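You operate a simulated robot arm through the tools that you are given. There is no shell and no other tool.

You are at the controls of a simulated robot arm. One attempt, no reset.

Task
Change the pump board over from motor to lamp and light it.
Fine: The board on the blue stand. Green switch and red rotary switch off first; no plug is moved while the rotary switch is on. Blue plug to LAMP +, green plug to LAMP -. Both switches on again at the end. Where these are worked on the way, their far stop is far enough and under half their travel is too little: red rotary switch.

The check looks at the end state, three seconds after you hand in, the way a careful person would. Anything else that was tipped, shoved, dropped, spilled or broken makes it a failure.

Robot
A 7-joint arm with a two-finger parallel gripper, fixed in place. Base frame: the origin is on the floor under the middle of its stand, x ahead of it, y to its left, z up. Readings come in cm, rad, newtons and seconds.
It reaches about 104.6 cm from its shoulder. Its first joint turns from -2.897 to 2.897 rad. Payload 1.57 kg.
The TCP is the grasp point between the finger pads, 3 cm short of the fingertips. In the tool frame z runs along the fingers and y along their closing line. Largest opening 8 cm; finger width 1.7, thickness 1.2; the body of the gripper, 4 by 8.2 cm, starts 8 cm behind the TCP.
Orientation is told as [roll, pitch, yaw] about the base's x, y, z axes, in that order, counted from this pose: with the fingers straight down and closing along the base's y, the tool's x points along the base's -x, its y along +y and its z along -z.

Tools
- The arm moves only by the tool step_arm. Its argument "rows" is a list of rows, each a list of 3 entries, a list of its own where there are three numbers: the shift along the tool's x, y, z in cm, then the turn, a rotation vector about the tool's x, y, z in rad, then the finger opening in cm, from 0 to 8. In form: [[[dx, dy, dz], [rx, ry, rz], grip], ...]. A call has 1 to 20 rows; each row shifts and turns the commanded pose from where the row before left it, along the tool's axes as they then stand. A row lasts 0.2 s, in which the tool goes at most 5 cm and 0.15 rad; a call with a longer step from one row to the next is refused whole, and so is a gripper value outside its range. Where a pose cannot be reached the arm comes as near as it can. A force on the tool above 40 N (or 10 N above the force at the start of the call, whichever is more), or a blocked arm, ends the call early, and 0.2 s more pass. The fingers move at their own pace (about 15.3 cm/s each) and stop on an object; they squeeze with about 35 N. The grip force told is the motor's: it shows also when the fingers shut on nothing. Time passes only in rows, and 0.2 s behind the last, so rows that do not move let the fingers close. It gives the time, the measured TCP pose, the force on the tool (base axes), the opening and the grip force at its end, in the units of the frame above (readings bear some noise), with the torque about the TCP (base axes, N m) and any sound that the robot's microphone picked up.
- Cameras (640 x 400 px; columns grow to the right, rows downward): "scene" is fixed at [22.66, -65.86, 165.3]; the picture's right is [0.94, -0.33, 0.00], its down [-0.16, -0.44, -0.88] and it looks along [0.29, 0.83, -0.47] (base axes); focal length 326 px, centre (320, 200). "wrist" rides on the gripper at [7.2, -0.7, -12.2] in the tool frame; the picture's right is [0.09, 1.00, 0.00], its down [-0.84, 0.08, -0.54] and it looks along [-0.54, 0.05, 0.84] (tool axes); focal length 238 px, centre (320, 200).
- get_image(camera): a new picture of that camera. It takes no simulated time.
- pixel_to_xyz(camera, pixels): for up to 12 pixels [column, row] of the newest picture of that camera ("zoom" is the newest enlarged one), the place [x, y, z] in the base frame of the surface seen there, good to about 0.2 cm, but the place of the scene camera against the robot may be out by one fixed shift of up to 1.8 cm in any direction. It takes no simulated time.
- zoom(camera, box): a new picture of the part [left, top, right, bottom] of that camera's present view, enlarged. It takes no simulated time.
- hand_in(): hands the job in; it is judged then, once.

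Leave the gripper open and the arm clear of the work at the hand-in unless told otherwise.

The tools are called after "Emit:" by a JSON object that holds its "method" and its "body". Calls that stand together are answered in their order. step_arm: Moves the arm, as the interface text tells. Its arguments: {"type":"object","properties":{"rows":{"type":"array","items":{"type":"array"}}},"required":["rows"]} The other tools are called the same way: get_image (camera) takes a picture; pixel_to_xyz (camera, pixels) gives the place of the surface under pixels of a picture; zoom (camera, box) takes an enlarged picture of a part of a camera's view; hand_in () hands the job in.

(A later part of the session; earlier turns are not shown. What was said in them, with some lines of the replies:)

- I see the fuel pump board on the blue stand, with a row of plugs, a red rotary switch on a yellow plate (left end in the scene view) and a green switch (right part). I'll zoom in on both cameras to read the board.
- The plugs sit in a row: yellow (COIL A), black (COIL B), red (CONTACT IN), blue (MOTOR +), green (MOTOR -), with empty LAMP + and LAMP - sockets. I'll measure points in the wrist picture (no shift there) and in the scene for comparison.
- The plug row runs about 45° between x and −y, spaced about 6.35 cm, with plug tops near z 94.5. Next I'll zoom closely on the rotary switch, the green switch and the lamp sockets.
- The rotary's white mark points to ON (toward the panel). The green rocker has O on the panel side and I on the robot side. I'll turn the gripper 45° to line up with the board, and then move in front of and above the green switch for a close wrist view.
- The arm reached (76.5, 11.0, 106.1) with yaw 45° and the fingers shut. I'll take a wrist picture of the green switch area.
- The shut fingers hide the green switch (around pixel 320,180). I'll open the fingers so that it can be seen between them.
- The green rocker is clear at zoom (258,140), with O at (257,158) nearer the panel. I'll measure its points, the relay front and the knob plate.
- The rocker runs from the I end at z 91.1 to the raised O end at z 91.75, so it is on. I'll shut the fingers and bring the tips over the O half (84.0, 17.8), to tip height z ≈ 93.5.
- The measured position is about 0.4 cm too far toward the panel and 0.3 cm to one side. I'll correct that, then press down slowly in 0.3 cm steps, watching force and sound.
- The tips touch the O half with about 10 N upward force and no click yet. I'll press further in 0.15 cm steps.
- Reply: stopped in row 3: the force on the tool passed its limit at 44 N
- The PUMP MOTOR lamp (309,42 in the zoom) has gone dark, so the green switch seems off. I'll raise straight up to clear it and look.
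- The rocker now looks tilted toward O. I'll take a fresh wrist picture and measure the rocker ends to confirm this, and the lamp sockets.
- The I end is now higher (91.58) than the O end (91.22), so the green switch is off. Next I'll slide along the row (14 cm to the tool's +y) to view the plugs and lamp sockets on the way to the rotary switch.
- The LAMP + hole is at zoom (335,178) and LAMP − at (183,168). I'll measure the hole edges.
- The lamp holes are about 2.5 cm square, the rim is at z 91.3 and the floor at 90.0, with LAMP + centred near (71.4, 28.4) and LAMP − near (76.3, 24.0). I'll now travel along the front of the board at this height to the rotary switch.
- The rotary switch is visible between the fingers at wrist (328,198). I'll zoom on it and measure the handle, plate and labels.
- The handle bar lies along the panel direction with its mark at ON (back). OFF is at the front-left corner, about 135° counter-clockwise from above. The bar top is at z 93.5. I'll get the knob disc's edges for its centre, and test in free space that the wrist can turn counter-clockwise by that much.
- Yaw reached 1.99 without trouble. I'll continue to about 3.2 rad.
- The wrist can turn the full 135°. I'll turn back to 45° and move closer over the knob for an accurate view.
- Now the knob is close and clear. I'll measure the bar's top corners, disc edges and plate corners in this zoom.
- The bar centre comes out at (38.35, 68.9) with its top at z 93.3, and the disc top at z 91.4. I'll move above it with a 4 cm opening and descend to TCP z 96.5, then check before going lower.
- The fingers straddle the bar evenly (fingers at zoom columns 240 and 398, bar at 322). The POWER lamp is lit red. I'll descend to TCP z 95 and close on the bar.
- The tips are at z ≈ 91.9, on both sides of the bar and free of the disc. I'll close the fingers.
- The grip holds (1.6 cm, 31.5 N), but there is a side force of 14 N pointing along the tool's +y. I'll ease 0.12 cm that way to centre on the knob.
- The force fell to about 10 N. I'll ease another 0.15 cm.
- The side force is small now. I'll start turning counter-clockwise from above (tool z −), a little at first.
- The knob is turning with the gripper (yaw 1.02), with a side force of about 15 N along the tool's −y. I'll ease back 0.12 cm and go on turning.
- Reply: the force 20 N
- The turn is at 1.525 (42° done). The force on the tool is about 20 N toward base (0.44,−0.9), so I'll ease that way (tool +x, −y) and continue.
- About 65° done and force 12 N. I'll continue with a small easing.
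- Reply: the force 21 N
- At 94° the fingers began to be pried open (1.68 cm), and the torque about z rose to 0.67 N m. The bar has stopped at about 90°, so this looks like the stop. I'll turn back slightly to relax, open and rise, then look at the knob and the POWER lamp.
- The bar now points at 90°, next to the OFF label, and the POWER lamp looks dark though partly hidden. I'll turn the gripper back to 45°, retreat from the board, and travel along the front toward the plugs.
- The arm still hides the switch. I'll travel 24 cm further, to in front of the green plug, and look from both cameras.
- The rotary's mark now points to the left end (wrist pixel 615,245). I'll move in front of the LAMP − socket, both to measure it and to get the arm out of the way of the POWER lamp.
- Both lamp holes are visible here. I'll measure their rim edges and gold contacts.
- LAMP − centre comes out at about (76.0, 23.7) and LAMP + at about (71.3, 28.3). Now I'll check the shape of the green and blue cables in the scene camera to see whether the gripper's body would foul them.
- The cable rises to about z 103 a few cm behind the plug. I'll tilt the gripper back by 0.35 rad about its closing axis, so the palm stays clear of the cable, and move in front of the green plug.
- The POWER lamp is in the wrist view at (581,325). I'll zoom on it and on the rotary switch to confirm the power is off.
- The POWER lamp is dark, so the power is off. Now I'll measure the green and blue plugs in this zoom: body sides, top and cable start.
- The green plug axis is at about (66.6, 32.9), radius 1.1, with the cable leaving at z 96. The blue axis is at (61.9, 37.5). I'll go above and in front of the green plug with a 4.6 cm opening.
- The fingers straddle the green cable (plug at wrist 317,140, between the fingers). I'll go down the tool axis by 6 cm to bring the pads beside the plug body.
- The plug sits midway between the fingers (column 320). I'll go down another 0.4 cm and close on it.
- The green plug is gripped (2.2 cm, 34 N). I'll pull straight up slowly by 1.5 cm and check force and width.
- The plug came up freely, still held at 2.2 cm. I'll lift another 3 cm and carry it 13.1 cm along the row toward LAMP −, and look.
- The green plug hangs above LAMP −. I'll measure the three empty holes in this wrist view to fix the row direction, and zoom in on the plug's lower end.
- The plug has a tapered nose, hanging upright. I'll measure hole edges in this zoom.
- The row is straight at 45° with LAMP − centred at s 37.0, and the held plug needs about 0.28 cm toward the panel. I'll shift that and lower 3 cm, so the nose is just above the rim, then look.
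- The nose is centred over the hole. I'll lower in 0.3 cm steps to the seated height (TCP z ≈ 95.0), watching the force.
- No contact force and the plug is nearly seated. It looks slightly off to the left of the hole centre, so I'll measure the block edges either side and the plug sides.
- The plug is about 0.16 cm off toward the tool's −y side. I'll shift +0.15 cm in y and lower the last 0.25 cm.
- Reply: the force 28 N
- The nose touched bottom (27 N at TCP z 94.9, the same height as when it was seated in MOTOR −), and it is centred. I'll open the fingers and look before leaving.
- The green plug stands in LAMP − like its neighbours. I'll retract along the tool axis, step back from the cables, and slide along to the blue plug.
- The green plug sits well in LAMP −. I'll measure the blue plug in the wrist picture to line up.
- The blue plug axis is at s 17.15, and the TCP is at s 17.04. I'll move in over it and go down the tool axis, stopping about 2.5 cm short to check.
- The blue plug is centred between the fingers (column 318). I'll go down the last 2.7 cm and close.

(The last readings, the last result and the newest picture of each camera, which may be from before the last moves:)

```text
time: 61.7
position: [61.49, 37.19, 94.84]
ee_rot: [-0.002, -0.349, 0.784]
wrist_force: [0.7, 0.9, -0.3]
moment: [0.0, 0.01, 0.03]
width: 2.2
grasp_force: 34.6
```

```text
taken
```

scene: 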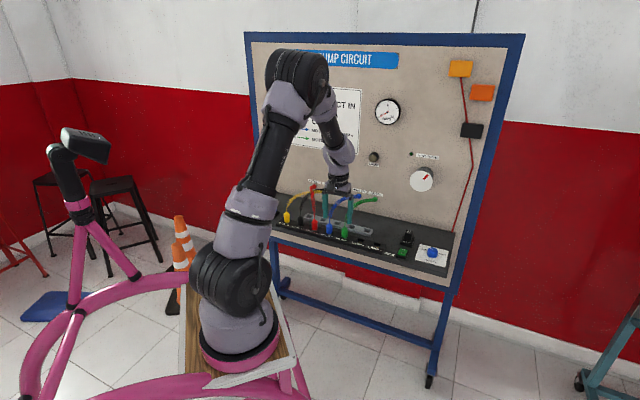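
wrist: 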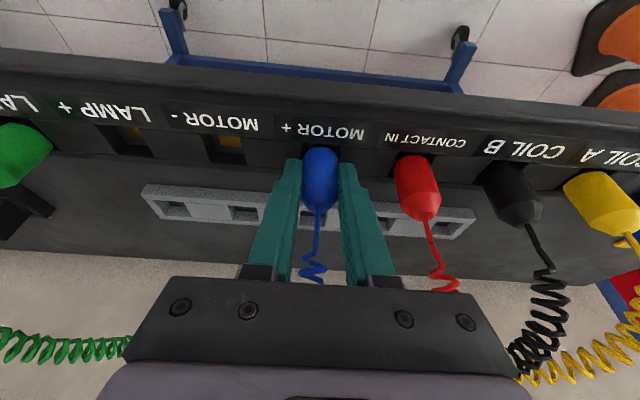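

The blue plug is gripped (2.2 cm). I'll lift it 4.6 cm straight up and carry it 13.05 cm along the row to LAMP +.

Emit:
{"method": "step_arm", "body": {"rows": [[[-0.17, 0, -0.47], [0, 0, 0], 1], [[-0.17, 0, -0.47], [0, 0, 0], 1], [[-0.34, 0, -0.94], [0, 0, 0], 1], [[-0.34, 0, -0.94], [0, 0, 0], 1], [[-0.34, 0, -0.94], [0, 0, 0], 1], [[-0.2, 0, -0.56], [0, 0, 0], 1], [[0, -2, 0], [0, 0, 0], 1], [[0, -2, 0], [0, 0, 0], 1], [[0, -2, 0], [0, 0, 0], 1], [[0, -2, 0], [0, 0, 0], 1], [[0, -2, 0], [0, 0, 0], 1], [[0, -2, 0], [0, 0, 0], 1], [[0, -1.05, 0], [0, 0, 0], 1], [[0, 0, 0], [0, 0, 0], 1]]}}

Emit:
{"method": "get_image", "body": {"camera": "wrist"}}

Emit:
{"method": "zoom", "body": {"camera": "scene", "box": [300, 160, 420, 265]}}

Emit:
{"method": "zoom", "body": {"camera": "wrist", "box": [250, 80, 410, 200]}}

```text
time: 64.7
position: [70.76, 27.82, 99.28]
ee_rot: [-0.001, -0.349, 0.785]
wrist_force: [1.0, -0.7, -0.5]
moment: [0.01, 0.0, -0.04]
width: 2.22
grasp_force: 34.7
```

```text
taken
```

wrist: 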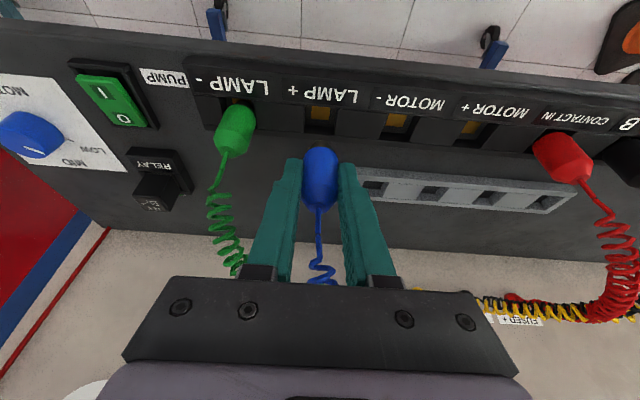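

```text
3.81 times, centred on (360, 212) of scene
```

zoom: 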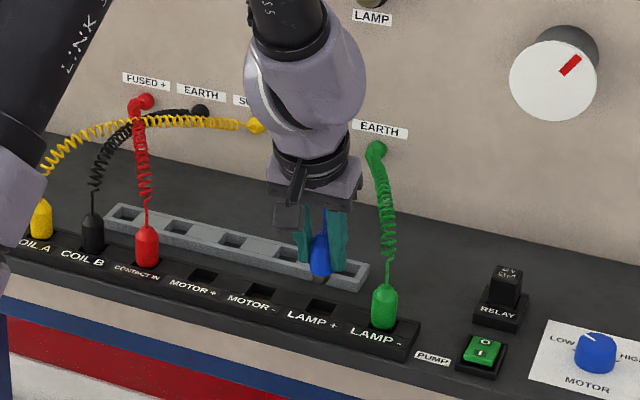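

```text
3.33 times, centred on (330, 140) of wrist
```

zoom: 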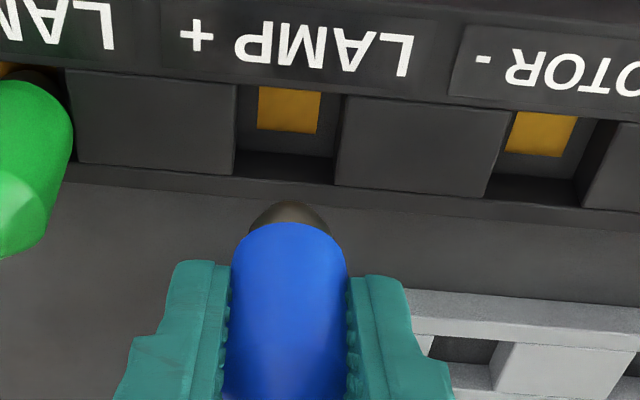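

The blue plug is over LAMP +. I'll lower 2.8 cm so that the nose is just at the rim, then check the alignment.

Emit:
{"method": "step_arm", "body": {"rows": [[[0.34, 0, 0.94], [0, 0, 0], 1], [[0.34, 0, 0.94], [0, 0, 0], 1], [[0.27, 0, 0.75], [0, 0, 0], 1], [[0, 0, 0], [0, 0, 0], 1]]}}

Emit:
{"method": "zoom", "body": {"camera": "wrist", "box": [280, 110, 360, 160]}}

Emit:
{"method": "zoom", "body": {"camera": "scene", "box": [350, 200, 420, 260]}}

```text
time: 65.7
position: [70.73, 28.02, 96.55]
ee_rot: [-0.002, -0.349, 0.784]
wrist_force: [0.3, -0.4, -0.1]
moment: [-0.01, 0.03, -0.02]
width: 2.23
grasp_force: 35.3
```

```text
8.00 times, centred on (320, 135) of wrist
```

zoom: 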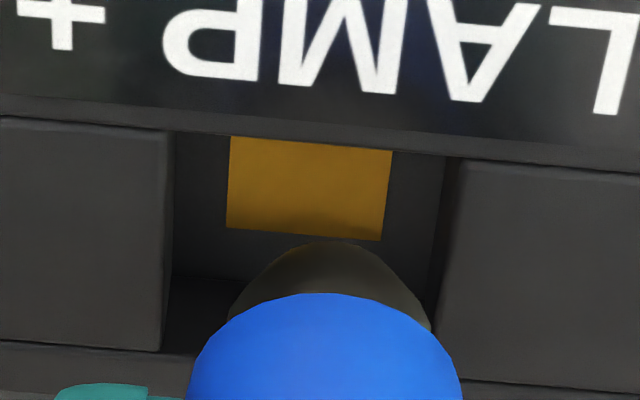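

```text
6.67 times, centred on (385, 230) of scene
```

zoom: 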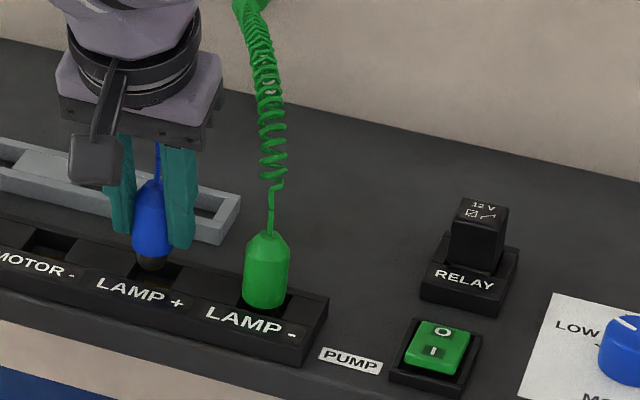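

The hole is centred at about column 306 and the plug at 326, i.e. 0.17 cm off. I'll shift the plug 0.17 cm toward −y and lower 1.2 cm, then check again.

Emit:
{"method": "step_arm", "body": {"rows": [[[0, -0.17, 0], [0, 0, 0], 1], [[0.102, 0, 0.282], [0, 0, 0], 1], [[0.102, 0, 0.282], [0, 0, 0], 1], [[0.102, 0, 0.282], [0, 0, 0], 1], [[0.102, 0, 0.282], [0, 0, 0], 1], [[0, 0, 0], [0, 0, 0], 1]]}}

Emit:
{"method": "zoom", "body": {"camera": "wrist", "box": [280, 120, 360, 170]}}

```text
time: 67.1
position: [70.87, 27.78, 95.4]
ee_rot: [-0.002, -0.349, 0.783]
wrist_force: [0.1, 0.6, -0.8]
moment: [0.0, 0.01, 0.01]
width: 2.23
grasp_force: 34.6
```

```text
8.00 times, centred on (320, 145) of wrist
```

zoom: 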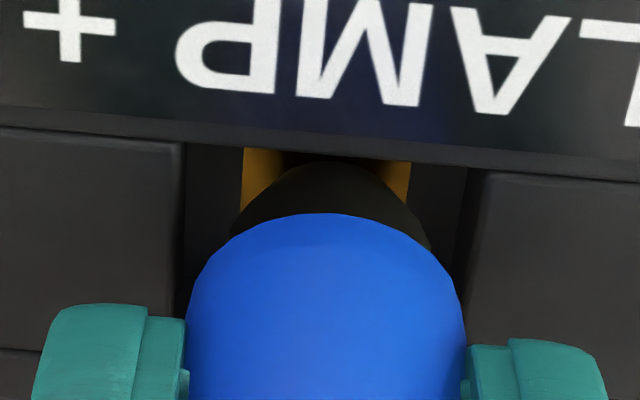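

The blue plug is well centred now. I'll lower the rest in small steps until it bottoms.

Emit:
{"method": "step_arm", "body": {"rows": [[[0.068, 0, 0.188], [0, 0, 0], 1], [[0.068, 0, 0.188], [0, 0, 0], 1], [[0.034, 0, 0.094], [0, 0, 0], 1], [[0, 0, 0], [0, 0, 0], 1]]}}

```text
time: 68.1
position: [70.87, 27.72, 94.86]
ee_rot: [-0.003, -0.349, 0.784]
wrist_force: [0.5, 0.7, 0.7]
moment: [0.05, -0.01, -0.01]
width: 2.21
grasp_force: 34.8
```

The height is the same as when gripped (94.86) and there is no force yet. I'll lower 0.15 cm more to feel the bottom.

Emit:
{"method": "step_arm", "body": {"rows": [[[0.025, 0, 0.07], [0, 0, 0], 1], [[0.025, 0, 0.07], [0, 0, 0], 1], [[0, 0, 0], [0, 0, 0], 1]]}}

Emit:
{"method": "zoom", "body": {"camera": "wrist", "box": [280, 120, 360, 170]}}

```text
time: 68.9
position: [71.07, 27.83, 94.72]
ee_rot: [-0.001, -0.352, 0.784]
wrist_force: [-4.3, -3.6, 26.2]
moment: [-0.08, 0.06, 0.02]
width: 2.21
grasp_force: 34.5
```

```text
8.00 times, centred on (320, 145) of wrist
```

zoom: 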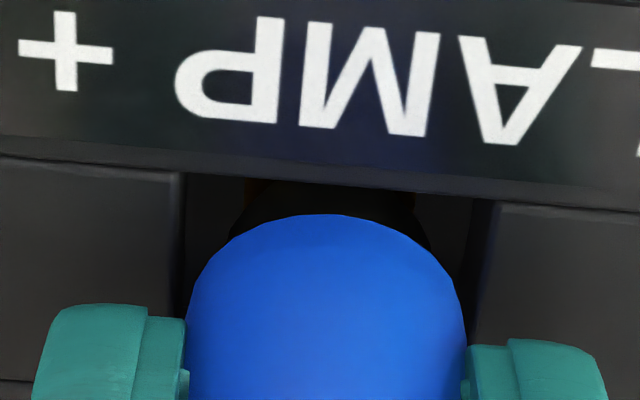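

The blue plug has bottomed (26 N at z 94.7). I'll ease up a hair, open the fingers, and retract along the tool axis and back.

Emit:
{"method": "step_arm", "body": {"rows": [[[-0.03, 0, -0.09], [0, 0, 0], 2], [[0, 0, 0], [0, 0, 0], 3.5], [[0, 0, 0], [0, 0, 0], 4.4], [[0, 0, 0], [0, 0, 0], 4.4], [[0, 0, -1.5], [0, 0, 0], 4.4], [[0, 0, -2], [0, 0, 0], 4.4], [[0, 0, -2.5], [0, 0, 0], 4.4], [[0, 0, -2.5], [0, 0, 0], 4.4], [[2.82, 0, -1.02], [0, 0, 0], 4.4], [[2.82, 0, -1.02], [0, 0, 0], 8], [[0, 0, 0], [0, 0, 0], 8]]}}

Emit:
{"method": "get_image", "body": {"camera": "wrist"}}

Emit:
{"method": "zoom", "body": {"camera": "wrist", "box": [180, 90, 420, 200]}}

Emit:
{"method": "zoom", "body": {"camera": "scene", "box": [300, 180, 440, 270]}}

```text
time: 71.3
position: [64.51, 21.36, 102.48]
ee_rot: [-0.001, -0.35, 0.785]
wrist_force: [0.3, 0.2, 0.4]
moment: [0.03, -0.02, 0.01]
width: 8.01
grasp_force: 0.0
```

```text
taken
```

wrist: 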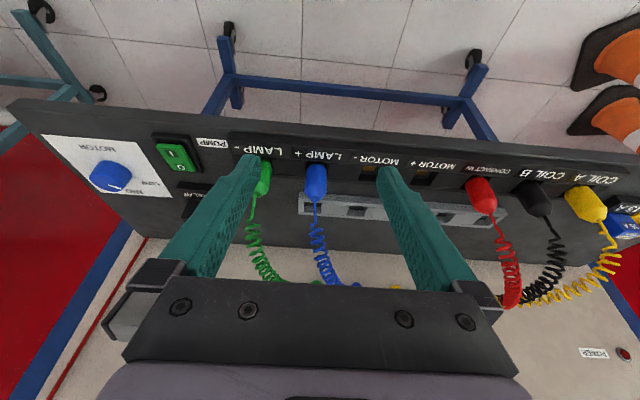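

```text
2.67 times, centred on (300, 145) of wrist
```

zoom: 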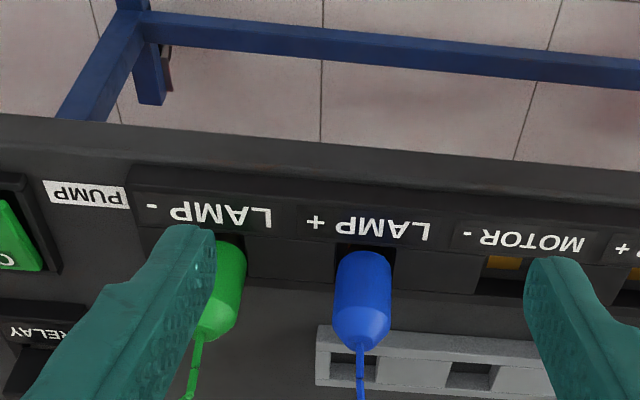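

```text
4.44 times, centred on (370, 225) of scene
```

zoom: 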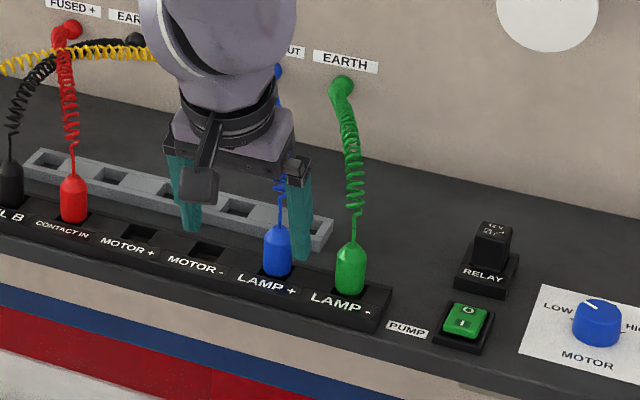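

Both plugs are seated: blue in LAMP + and green in LAMP −. I'll check their top heights against the red one, and then rise, level the gripper and travel to the rotary switch.

Emit:
{"method": "pixel_to_xyz", "body": {"camera": "wrist", "pixels": [[317, 198], [317, 190], [317, 180], [261, 196], [264, 185], [264, 175], [487, 212], [484, 200], [481, 190]]}}

Emit:
{"method": "step_arm", "body": {"rows": [[[-1.36, 0, -3.76], [0, 0, 0], 8], [[0, 0, 0], [0, 0.117, 0], 8], [[0, 0, 0], [0, 0.117, 0], 8], [[0, 0, 0], [0, 0.116, 0], 8], [[0, 2, 0], [0, 0, 0], 8], [[0, 4, 0], [0, 0, 0], 8], [[0, 4, 0], [0, 0, 0], 8], [[0, 4, 0], [0, 0, 0], 8], [[0, 4, 0], [0, 0, 0], 8], [[0, 4, 0], [0, 0, 0], 8], [[0, 4, 0], [0, 0, 0], 8], [[0, 4, 0], [0, 0, 0], 8], [[0, 4, 0], [0, 0, 0], 8], [[0, 4, 0], [0, 0, 0], 8], [[0, 4, 0], [0, 0, 0], 8], [[0, 4, 0], [0, 0, 0], 8], [[0, 4, 0], [0, 0, 0], 8], [[0, 2, 0], [0, 0, 0], 8], [[0, 0, 0], [0, 0, 0], 8]]}}

Emit:
{"method": "get_image", "body": {"camera": "wrist"}}

Emit:
{"method": "get_image", "body": {"camera": "scene"}}

```text
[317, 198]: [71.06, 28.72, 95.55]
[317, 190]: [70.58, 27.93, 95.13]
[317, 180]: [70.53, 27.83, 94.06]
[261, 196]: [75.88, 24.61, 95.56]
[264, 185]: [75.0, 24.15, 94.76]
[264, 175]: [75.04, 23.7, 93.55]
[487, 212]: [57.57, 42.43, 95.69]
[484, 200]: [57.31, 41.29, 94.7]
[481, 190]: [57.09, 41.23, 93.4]
```

```text
time: 75.3
position: [27.63, 58.4, 106.45]
ee_rot: [-0.001, -0.001, 0.783]
wrist_force: [0.8, -0.1, -0.2]
moment: [0.02, 0.0, -0.03]
width: 7.99
grasp_force: 0.1
```

```text
taken
```

wrist: 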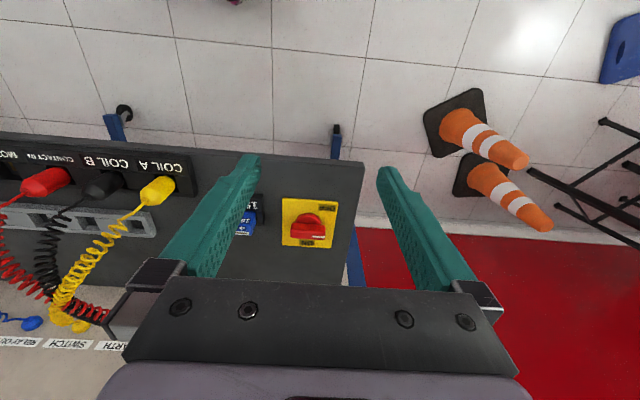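

```text
taken
```

scene: 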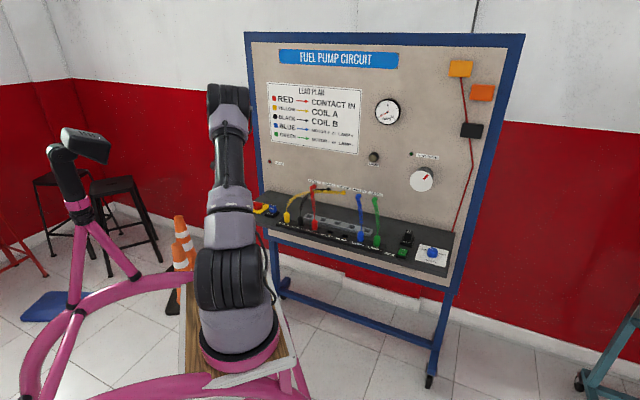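

All plug tops are at z 95.5–95.7, like the red one. The POWER lamp is still dark. Now I'll move over the rotary knob and turn the gripper to yaw 2.356, so that it closes across the bar as it lies now.

Emit:
{"method": "step_arm", "body": {"rows": [[[-3.75, -0.08, 0], [0, 0, 0], 8], [[-3.75, -0.08, 0], [0, 0, 0], 8], [[-3.75, -0.08, 0], [0, 0, 0], 8], [[-3.75, -0.06, 0], [0, 0, 0], 8], [[0, 0, 2.5], [0, 0, -0.1428], 8], [[0, 0, 2.5], [0, 0, -0.1428], 8], [[0, 0, 0], [0, 0, -0.1428], 8], [[0, 0, 0], [0, 0, -0.1428], 8], [[0, 0, 0], [0, 0, -0.1428], 8], [[0, 0, 0], [0, 0, -0.1428], 8], [[0, 0, 0], [0, 0, -0.1428], 8], [[0, 0, 0], [0, 0, -0.1428], 8], [[0, 0, 0], [0, 0, -0.1428], 8], [[0, 0, 0], [0, 0, -0.1428], 6], [[0, 0, 0], [0, 0, -0.1428], 4], [[0, 0, 0], [0, 0, 0], 4]]}}

Emit:
{"method": "get_image", "body": {"camera": "wrist"}}

Emit:
{"method": "zoom", "body": {"camera": "wrist", "box": [230, 90, 410, 210]}}

```text
time: 78.7
position: [38.52, 68.67, 101.77]
ee_rot: [0.0, 0.001, 2.357]
wrist_force: [-0.3, -0.6, 0.6]
moment: [0.0, 0.01, 0.01]
width: 3.98
grasp_force: 0.0
```

```text
taken
```

wrist: 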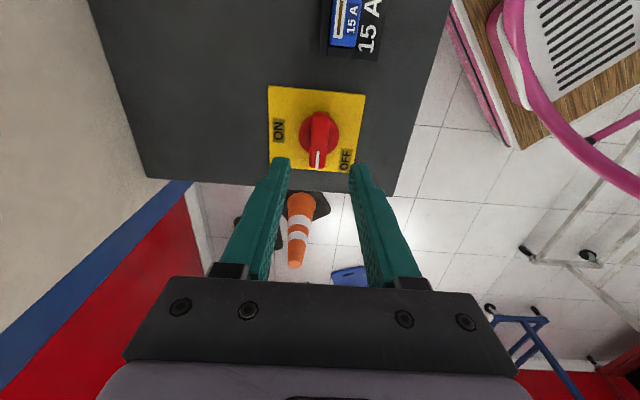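

```text
3.33 times, centred on (320, 150) of wrist
```

zoom: 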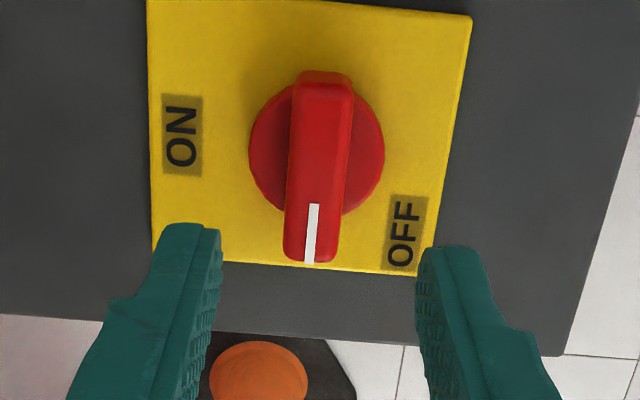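

The bar lies between the fingers (bar column 318, fingers' middle 320), with its mark pointing left on the board. I'll descend to TCP z 95 and close.

Emit:
{"method": "step_arm", "body": {"rows": [[[0, 0, 2], [0, 0, 0], 4], [[0, 0, 2], [0, 0, 0], 4], [[0, 0, 1.5], [0, 0, 0], 4], [[0, 0, 0.8], [0, 0, 0], 4], [[0, 0, 0.45], [0, 0, 0], 4], [[0, 0, 0], [0, 0, 0], 4]]}}

Emit:
{"method": "zoom", "body": {"camera": "wrist", "box": [200, 100, 440, 250]}}

```text
time: 80.1
position: [38.77, 68.67, 94.93]
ee_rot: [0.0, 0.003, 2.355]
wrist_force: [-0.2, -0.2, 0.0]
moment: [0.0, 0.0, 0.0]
width: 4.01
grasp_force: 0.2
```

```text
2.67 times, centred on (320, 175) of wrist
```

zoom: 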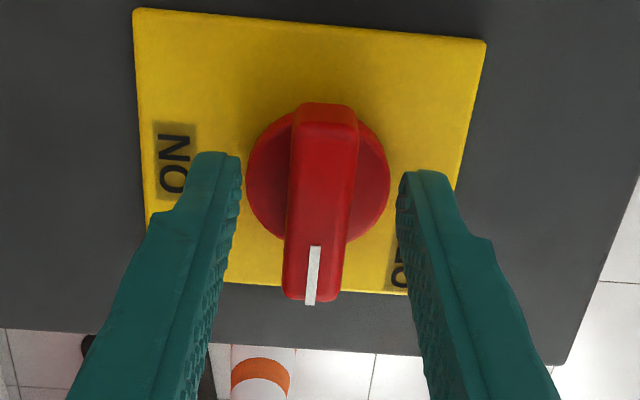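

The bar is centred (column 320) and parallel to the fingers. I'll close on it.

Emit:
{"method": "step_arm", "body": {"rows": [[[0, 0, 0], [0, 0, 0], 2.5], [[0, 0, 0], [0, 0, 0], 1.5], [[0, 0, 0], [0, 0, 0], 0.5], [[0, 0, 0], [0, 0, 0], 0.5]]}}

```text
time: 81.1
position: [38.69, 68.84, 94.9]
ee_rot: [0.001, 0.001, 2.356]
wrist_force: [2.1, 2.7, -0.9]
moment: [0.12, -0.08, 0.0]
width: 1.55
grasp_force: 31.1
```

The grip is good (1.55 cm, small side force). I'll turn clockwise, back toward ON, with 5 steps of 0.1 rad first.

Emit:
{"method": "step_arm", "body": {"rows": [[[0, 0, 0], [0, 0, 0.1], 0.5], [[0, 0, 0], [0, 0, 0.1], 0.5], [[0, 0, 0], [0, 0, 0.1], 0.5], [[0, 0, 0], [0, 0, 0.1], 0.5], [[0, 0, 0], [0, 0, 0.1], 0.5], [[0, 0, 0], [0, 0, 0], 0.5]]}}

Emit:
{"method": "zoom", "body": {"camera": "wrist", "box": [200, 100, 440, 250]}}

```text
time: 82.5
position: [38.63, 68.63, 94.77]
ee_rot: [0.001, 0.004, 1.852]
wrist_force: [-1.1, -16.1, -5.9]
moment: [-0.71, -0.11, 0.02]
width: 1.6
grasp_force: 31.2
```

```text
2.67 times, centred on (320, 175) of wrist
```

zoom: 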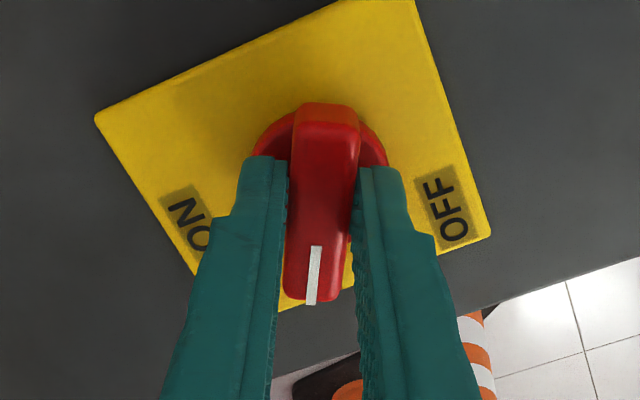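

It turns with the gripper (yaw 1.85), with a side force of 16 N toward −y. I'll ease that way and continue turning.

Emit:
{"method": "step_arm", "body": {"rows": [[[0.12, 0.04, 0], [0, 0, 0.1], 0.5], [[0, 0, 0], [0, 0, 0.1], 0.5], [[0, 0, 0], [0, 0, 0.1], 0.5], [[0, 0, 0], [0, 0, 0.1], 0.5], [[0, 0, 0], [0, 0, 0], 0.5]]}}

Emit:
{"method": "zoom", "body": {"camera": "wrist", "box": [200, 100, 440, 250]}}

```text
time: 83.7
position: [38.43, 68.68, 94.87]
ee_rot: [0.002, 0.003, 1.452]
wrist_force: [-13.7, -20.9, -14.0]
moment: [-0.13, 0.15, 0.01]
width: 1.6
grasp_force: 31.3
```

```text
2.67 times, centred on (320, 175) of wrist
```

zoom: 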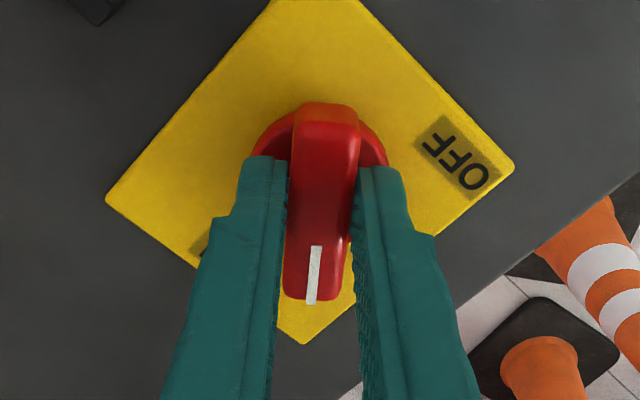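

The side force is 25 N now. I'll ease toward it (tool +x 0.2, +y 0.1) before turning on.

Emit:
{"method": "step_arm", "body": {"rows": [[[0.2, 0.1, 0.05], [0, 0, 0], 0.5], [[0, 0, 0], [0, 0, 0], 0.5]]}}

```text
time: 84.3
position: [38.53, 68.51, 95.01]
ee_rot: [0.0, 0.0, 1.456]
wrist_force: [-6.6, 10.5, -21.3]
moment: [0.84, 0.09, 0.06]
width: 1.57
grasp_force: 31.6
```

The side force is down to 12 N but there is a 21 N pull downward. I'll lower 0.1 cm to relieve it and go on with smaller steps.

Emit:
{"method": "step_arm", "body": {"rows": [[[0, 0, 0.1], [0, 0, 0], 0.5], [[0, 0, 0], [0, 0, 0.08], 0.5], [[0, 0, 0], [0, 0, 0.08], 0.5], [[0, 0, 0], [0, 0, 0], 0.5]]}}

```text
time: 85.3
position: [38.57, 68.68, 94.94]
ee_rot: [0.0, -0.002, 1.294]
wrist_force: [-12.3, 32.8, -7.3]
moment: [0.91, 0.19, 0.09]
width: 1.61
grasp_force: 31.5
```

The side force is now 35 N toward (−x,+y). I'll ease 0.2 cm that way without turning.

Emit:
{"method": "step_arm", "body": {"rows": [[[-0.15, 0.12, 0], [0, 0, 0], 0.5], [[0, 0, 0], [0, 0, 0], 0.5]]}}

```text
time: 85.9
position: [38.45, 68.57, 94.89]
ee_rot: [-0.001, 0.001, 1.293]
wrist_force: [-14.7, 12.2, 5.1]
moment: [-0.62, 0.59, 0.05]
width: 1.58
grasp_force: 31.6
```

The force is down to 19 N. I'll ease a little more along +y (tool) and turn on in small steps.

Emit:
{"method": "step_arm", "body": {"rows": [[[-0.02, 0.1, 0], [0, 0, 0.06], 0.5], [[0, 0, 0], [0, 0, 0.06], 0.5], [[0, 0, 0], [0, 0, 0.06], 0.5], [[0, 0, 0], [0, 0, 0], 0.5]]}}

Emit:
{"method": "zoom", "body": {"camera": "wrist", "box": [200, 100, 440, 250]}}

```text
time: 86.9
position: [38.44, 68.61, 94.93]
ee_rot: [-0.002, -0.001, 1.114]
wrist_force: [-10.8, 5.3, 14.0]
moment: [-0.36, 0.56, 0.04]
width: 1.58
grasp_force: 31.4
```

```text
2.67 times, centred on (320, 175) of wrist
```

zoom: 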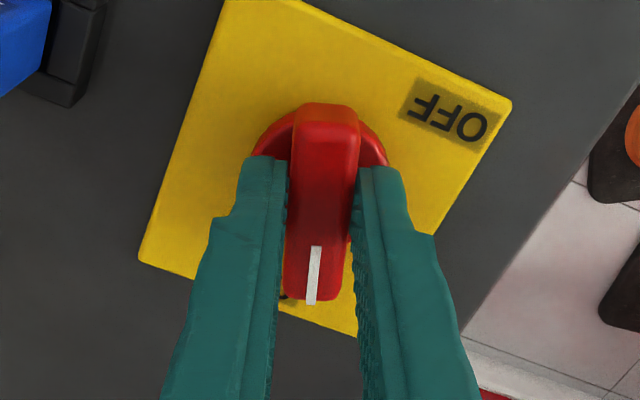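

Yaw is 1.11 and forces are moderate. I'll continue with four steps of 0.08 toward the ON stop.

Emit:
{"method": "step_arm", "body": {"rows": [[[0, 0.06, -0.04], [0, 0, 0.08], 0.5], [[0, 0, 0], [0, 0, 0.08], 0.5], [[0, 0, 0], [0, 0, 0.08], 0.5], [[0, 0, 0], [0, 0, 0.08], 0.5], [[0, 0, 0], [0, 0, 0], 0.5]]}}

Emit:
{"method": "zoom", "body": {"camera": "wrist", "box": [200, 100, 440, 250]}}

Emit:
{"method": "zoom", "body": {"camera": "scene", "box": [235, 110, 395, 230]}}

```text
time: 88.1
position: [38.28, 68.73, 94.83]
ee_rot: [-0.002, 0.002, 0.793]
wrist_force: [-12.9, 6.3, 3.1]
moment: [0.44, 0.28, 0.03]
width: 1.58
grasp_force: 31.3
```

```text
2.67 times, centred on (320, 175) of wrist
```

zoom: 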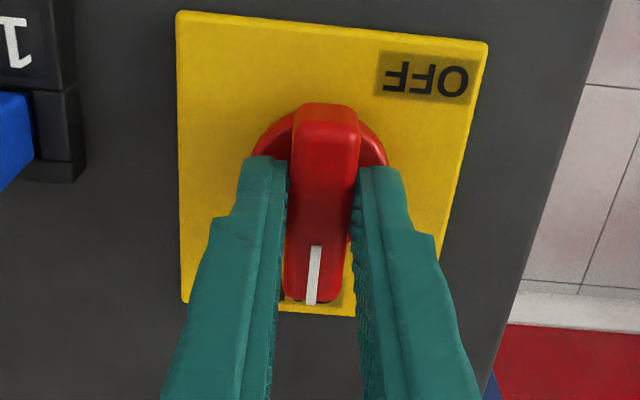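

```text
3.33 times, centred on (315, 170) of scene
```

zoom: 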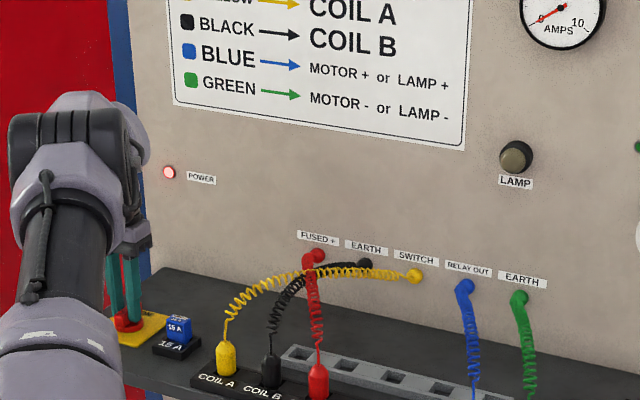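

POWER is lit again and the bar is back at yaw 0.79. I'll turn a further 0.06 rad to feel for the stop.

Emit:
{"method": "step_arm", "body": {"rows": [[[0, 0.05, 0], [0, 0, 0.03], 0.5], [[0, 0, 0], [0, 0, 0.03], 0.5], [[0, 0, 0], [0, 0, 0], 0.5]]}}

```text
time: 88.9
position: [38.27, 68.58, 94.84]
ee_rot: [-0.003, -0.001, 0.733]
wrist_force: [-4.2, 11.8, -0.4]
moment: [0.47, 0.23, 0.73]
width: 1.63
grasp_force: 31.0
```

The torque rose to 0.73 N m, so the knob is at its ON stop. I'll relax 0.05 rad, open, and rise clear.

Emit:
{"method": "step_arm", "body": {"rows": [[[0, 0, 0], [0, 0, -0.05], 0.5], [[0, 0, 0], [0, 0, 0], 3], [[0, 0, 0], [0, 0, 0], 4], [[0, 0, -1.5], [0, 0, 0], 4], [[0, 0, -3], [0, 0, 0], 4], [[0, 0, -3], [0, 0, 0], 4], [[0, 0, -3.5], [0, 0, 0], 8], [[0, 0, 0], [0, 0, 0], 8]]}}

Emit:
{"method": "get_image", "body": {"camera": "wrist"}}

Emit:
{"method": "zoom", "body": {"camera": "wrist", "box": [250, 60, 390, 200]}}

Emit:
{"method": "zoom", "body": {"camera": "scene", "box": [235, 110, 395, 230]}}

```text
time: 90.7
position: [38.07, 69.05, 105.94]
ee_rot: [-0.002, -0.001, 0.784]
wrist_force: [0.1, 0.1, -0.5]
moment: [0.01, 0.0, -0.01]
width: 8.0
grasp_force: 0.0
```

```text
taken
```

wrist: 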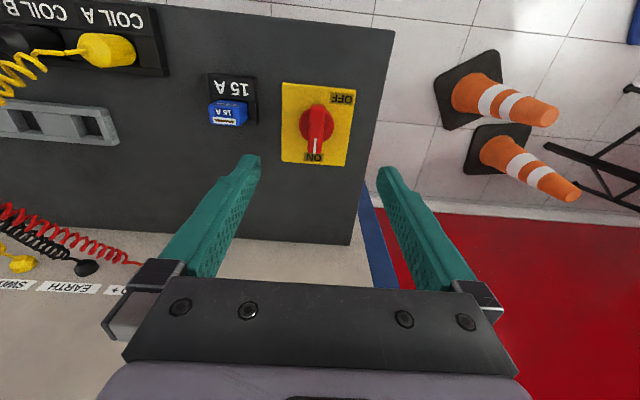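

```text
2.86 times, centred on (320, 130) of wrist
```

zoom: 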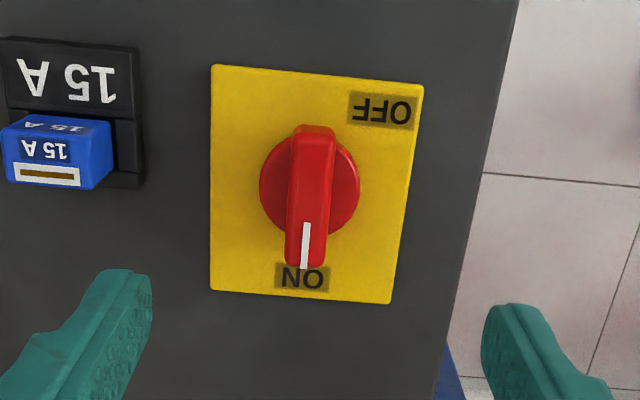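

```text
3.33 times, centred on (315, 170) of scene
```

zoom: 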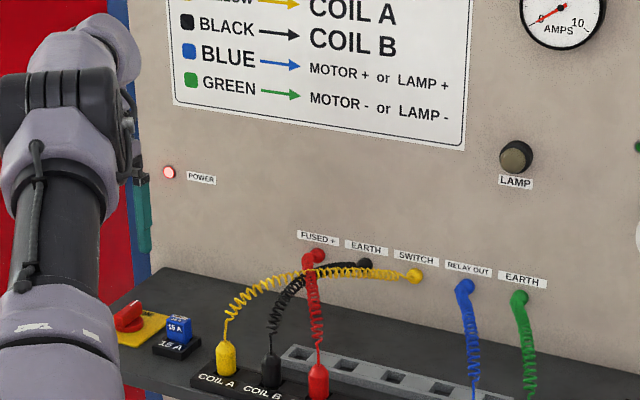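

The mark is at ON and POWER is lit. I'll step back from the panel, shut the fingers, and travel along the front to the green switch.

Emit:
{"method": "step_arm", "body": {"rows": [[[3.45, 0, 0], [0, 0, 0], 8], [[3.45, 0, 0], [0, 0, 0], 8], [[3.45, 0, 0], [0, 0, 0], 8], [[3.4, 0, 0], [0, 0, 0], 8], [[0, -3, 0], [0, 0, 0], 8], [[0, -4.5, 0], [0, 0, 0], 8], [[0, -4.5, 0], [0, 0, 0], 8], [[0, -4.5, 0], [0, 0, 0], 8], [[0, -4.5, 0], [0, 0, 0], 8], [[0, -4.5, 0], [0, 0, 0], 8], [[0, -4.5, 0], [0, 0, 0], 8], [[0, -4.5, 0], [0, 0, 0], 8], [[0, -4.5, 0], [0, 0, 0], 8], [[0, -4.5, 0], [0, 0, 0], 8], [[0, -4.5, 0], [0, 0, 0], 8], [[0, -4.5, 0], [0, 0, 0], 8], [[0, -4.5, 0], [0, 0, 0], 8], [[0, -4.5, 0], [0, 0, 0], 8], [[0, -4.5, 0], [0, 0, 0], 8], [[0, -2.6, 0], [0, 0, 0], 8]]}}

Emit:
{"method": "get_image", "body": {"camera": "wrist"}}

Emit:
{"method": "zoom", "body": {"camera": "wrist", "box": [180, 120, 500, 320]}}

```text
time: 94.9
position: [76.95, 10.5, 105.99]
ee_rot: [-0.003, 0.001, 0.785]
wrist_force: [-0.6, -0.9, 0.5]
moment: [-0.04, -0.02, 0.02]
width: 7.99
grasp_force: 0.0
```

```text
taken
```

wrist: 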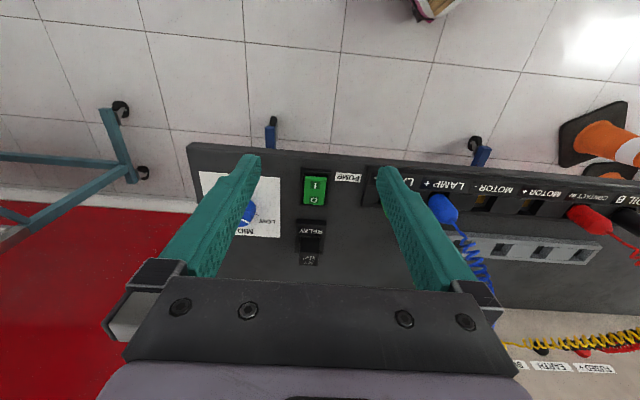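

```text
2.00 times, centred on (340, 220) of wrist
```

zoom: 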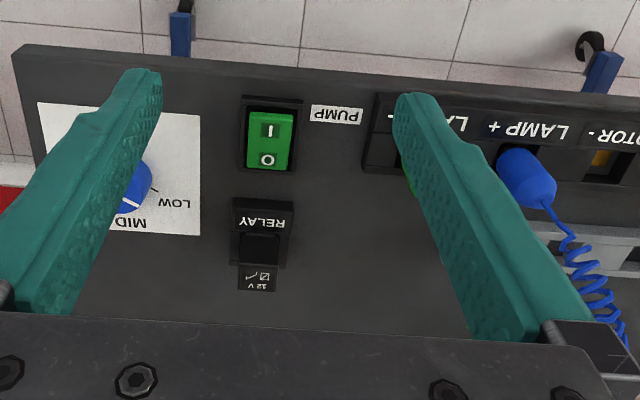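

The rocker is at wrist (315,190). I'll shut the fingers and bring the tips over the I half, down to tip height z ≈ 93.2.

Emit:
{"method": "step_arm", "body": {"rows": [[[0, 0, 0], [0, 0, 0], 3], [[-2.43, 0.08, 0], [0, 0, 0], 0], [[-2.43, 0.08, 0], [0, 0, 0], 0], [[-2.43, 0.08, 0], [0, 0, 0], 0], [[0, 0, 2.5], [0, 0, 0], 0], [[0, 0, 2.5], [0, 0, 0], 0], [[0, 0, 2.5], [0, 0, 0], 0], [[0, 0, 2.3], [0, 0, 0], 0], [[0, 0, 0], [0, 0, 0], 0], [[0, 0, 0], [0, 0, 0], 0]]}}

Emit:
{"method": "zoom", "body": {"camera": "wrist", "box": [180, 100, 500, 300]}}

Emit:
{"method": "zoom", "body": {"camera": "scene", "box": [370, 205, 440, 270]}}

```text
time: 97.1
position: [81.93, 15.62, 96.21]
ee_rot: [-0.001, 0.0, 0.782]
wrist_force: [0.3, 0.3, -0.4]
moment: [0.01, 0.01, -0.01]
width: 0.0
grasp_force: 21.0
```

```text
2.00 times, centred on (340, 200) of wrist
```

zoom: 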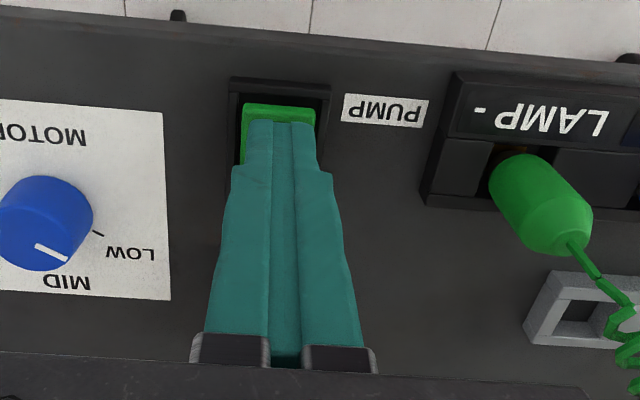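

```text
6.15 times, centred on (405, 238) of scene
```

zoom: 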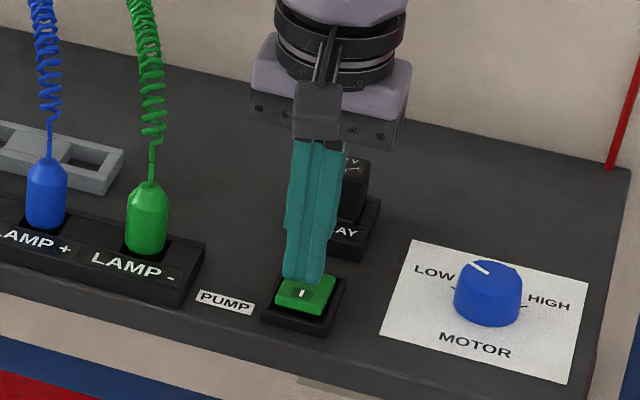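

The tips are over the I half (t 69.0). I'll press down slowly.

Emit:
{"method": "step_arm", "body": {"rows": [[[0, 0, 0.4], [0, 0, 0], 0], [[0, 0, 0.4], [0, 0, 0], 0], [[0, 0, 0.4], [0, 0, 0], 0], [[0, 0, 0.2], [0, 0, 0], 0], [[0, 0, 0.2], [0, 0, 0], 0], [[0, 0, 0.2], [0, 0, 0], 0], [[0, 0, 0.1], [0, 0, 0], 0]]}}

Emit:
{"method": "zoom", "body": {"camera": "scene", "box": [340, 90, 460, 270]}}

```text
time: 98.7
position: [81.86, 15.83, 94.25]
ee_rot: [-0.001, 0.001, 0.785]
wrist_force: [-0.7, -1.3, 2.0]
moment: [0.01, 0.04, -0.01]
width: 0.04
grasp_force: 21.6
```

```text
2.22 times, centred on (400, 180) of scene
```

zoom: 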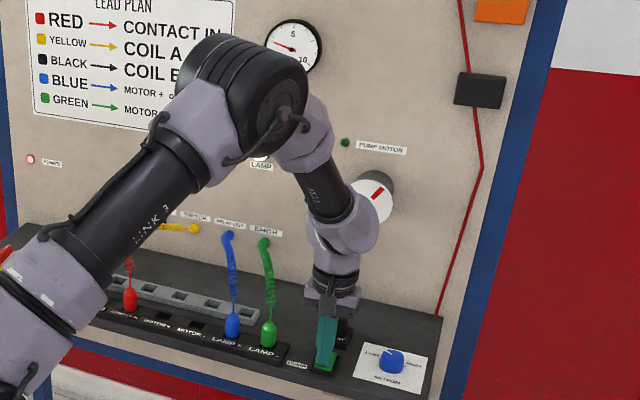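

The LAMP above its label seems to glow at zoom (262,158) and the AMPS needle has moved. I'll press 0.15 cm more to make sure it is fully over, then rise and step back.

Emit:
{"method": "step_arm", "body": {"rows": [[[0, 0, 0.1], [0, 0, 0], 0], [[0, 0, 0.08], [0, 0, 0], 0]]}}

Emit:
{"method": "step_arm", "body": {"rows": [[[0, 0, -1], [0, 0, 0], 0], [[0, 0, -3], [0, 0, 0], 0], [[0, 0, -3], [0, 0, 0], 0], [[0, 0, -3], [0, 0, 0], 0], [[1.5, 0, -2.5], [0, 0, 0], 0], [[3, 0, 0], [0, 0, 0], 4], [[3, 0, 0], [0, 0, 0], 8], [[0, 0, 0], [0, 0, 0], 8]]}}

Emit:
{"method": "get_image", "body": {"camera": "wrist"}}

Emit:
{"method": "zoom", "body": {"camera": "wrist", "box": [295, 150, 345, 210]}}

Emit:
{"method": "get_image", "body": {"camera": "scene"}}

```text
time: 99.3
position: [81.83, 15.76, 94.25]
ee_rot: [-0.004, -0.002, 0.785]
wrist_force: [-13.1, -7.1, 34.7]
moment: [-0.01, 0.12, 0.32]
width: 0.0
grasp_force: 20.8
```

```text
time: 101.1
position: [76.64, 10.51, 106.83]
ee_rot: [0.0, 0.001, 0.783]
wrist_force: [0.3, -0.8, 0.6]
moment: [-0.03, 0.04, -0.03]
width: 8.02
grasp_force: 0.0
```

```text
taken
```

wrist: 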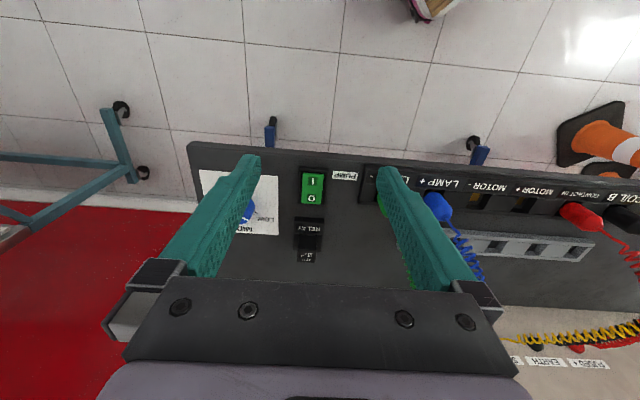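

```text
6.67 times, centred on (320, 180) of wrist
```

zoom: 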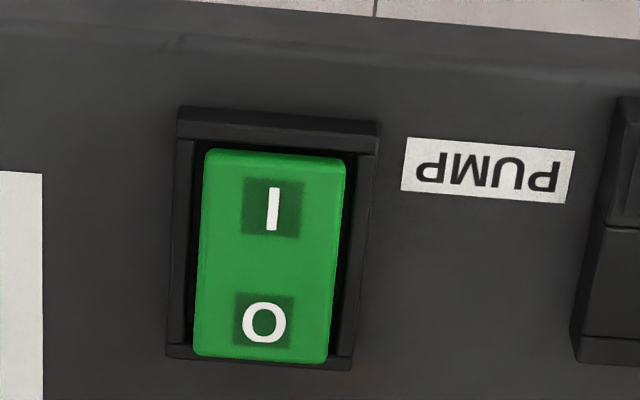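

```text
taken
```

scene: 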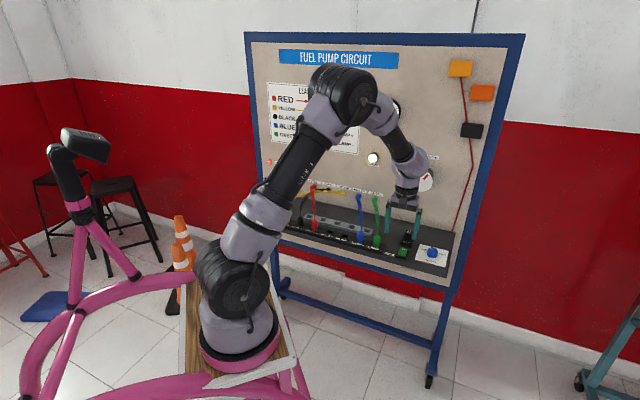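

The lamp glows at scene (373,158) and the rocker is on I. I'll draw the arm back and up, clear of the board, with the gripper open, and then do a final check.

Emit:
{"method": "step_arm", "body": {"rows": [[[3, 0, -1.5], [0, 0, 0], 8], [[3, 0, -1.5], [0, 0, 0], 8], [[3, 1, -1.5], [0, 0, 0], 8], [[3, 2, -1.5], [0, 0, 0], 8], [[3, 3, -1.5], [0, 0, 0], 8], [[3, 3, -1.5], [0, 0, 0], 8], [[2, 3, -1.5], [0, 0, 0], 8], [[1, 3, -1.5], [0, 0, 0], 8], [[0, 3, -1.5], [0, 0, 0], 8], [[0, 0, 0], [0, 0, 0], 8]]}}

Emit:
{"method": "get_image", "body": {"camera": "scene"}}

Emit:
{"method": "get_image", "body": {"camera": "wrist"}}

Emit:
{"method": "zoom", "body": {"camera": "scene", "box": [240, 130, 460, 280]}}

Emit:
{"method": "zoom", "body": {"camera": "scene", "box": [330, 60, 460, 190]}}

```text
time: 103.3
position: [49.04, 8.36, 120.25]
ee_rot: [-0.002, 0.001, 0.783]
wrist_force: [0.0, 0.3, 0.9]
moment: [-0.01, -0.04, 0.01]
width: 8.0
grasp_force: 0.1
```

```text
taken
```

scene: 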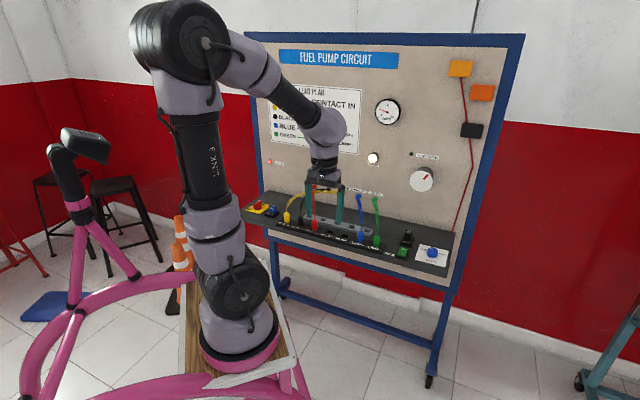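

```text
taken
```

wrist: 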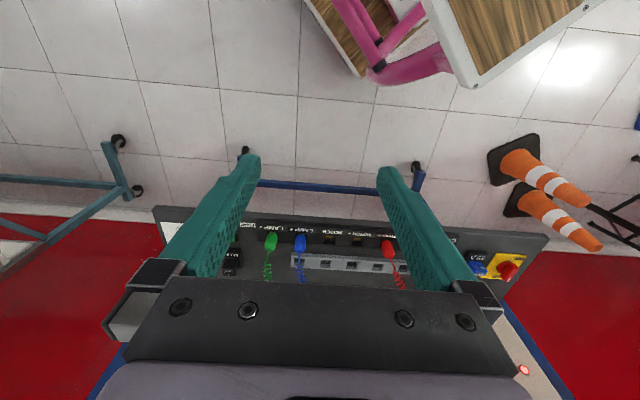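

```text
2.67 times, centred on (350, 205) of scene
```

zoom: 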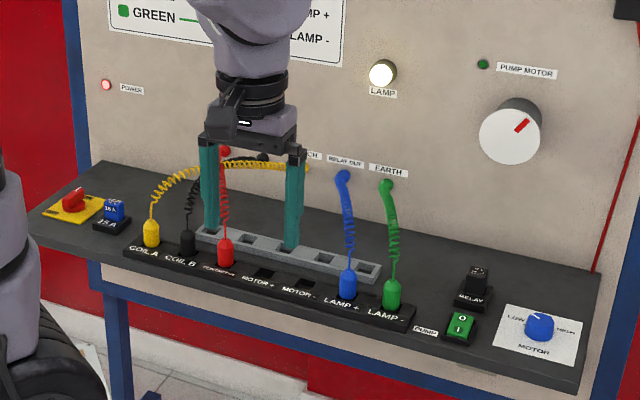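

```text
3.08 times, centred on (395, 125) of scene
```

zoom: 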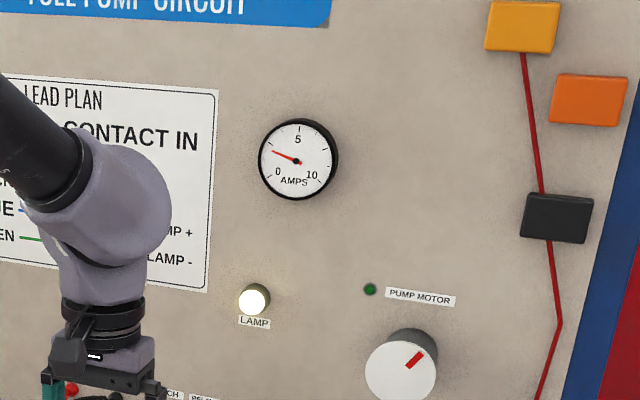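

The lamp is lit, POWER is on, PUMP MOTOR is off and the ammeter reads a small current. Blue is in LAMP +, green in LAMP −, and the rotary is at ON with the rocker on I. Everything else stands as before, and the arm is clear with the gripper open. I'm handing in.

Emit:
{"method": "hand_in", "body": {}}

```text
The job is handed in.
```

The pump board is changed over from motor to lamp, and the lamp is lit. I've handed the job in, but no pass or fail result came back.

- **Switching off:** I turned the green switch off first, then the red rotary switch. The rotary stopped after about a quarter turn, short of the OFF label. The POWER light was dark before I moved any plug.
- **Plugs:** Green is now in LAMP - and blue in LAMP +. Both are pushed to the bottom of their sockets, with their tops level with the red plug.
- **Switching on:** The rotary is back at its ON stop and the green switch is on. POWER and LAMP are lit, and the PUMP MOTOR light is off.

Nothing else looked moved in the last pictures. The pointer on the large white dial sits differently than at the start. I didn't touch it and took it to be the motor's own disc. The gripper is open and the arm is clear of the board.
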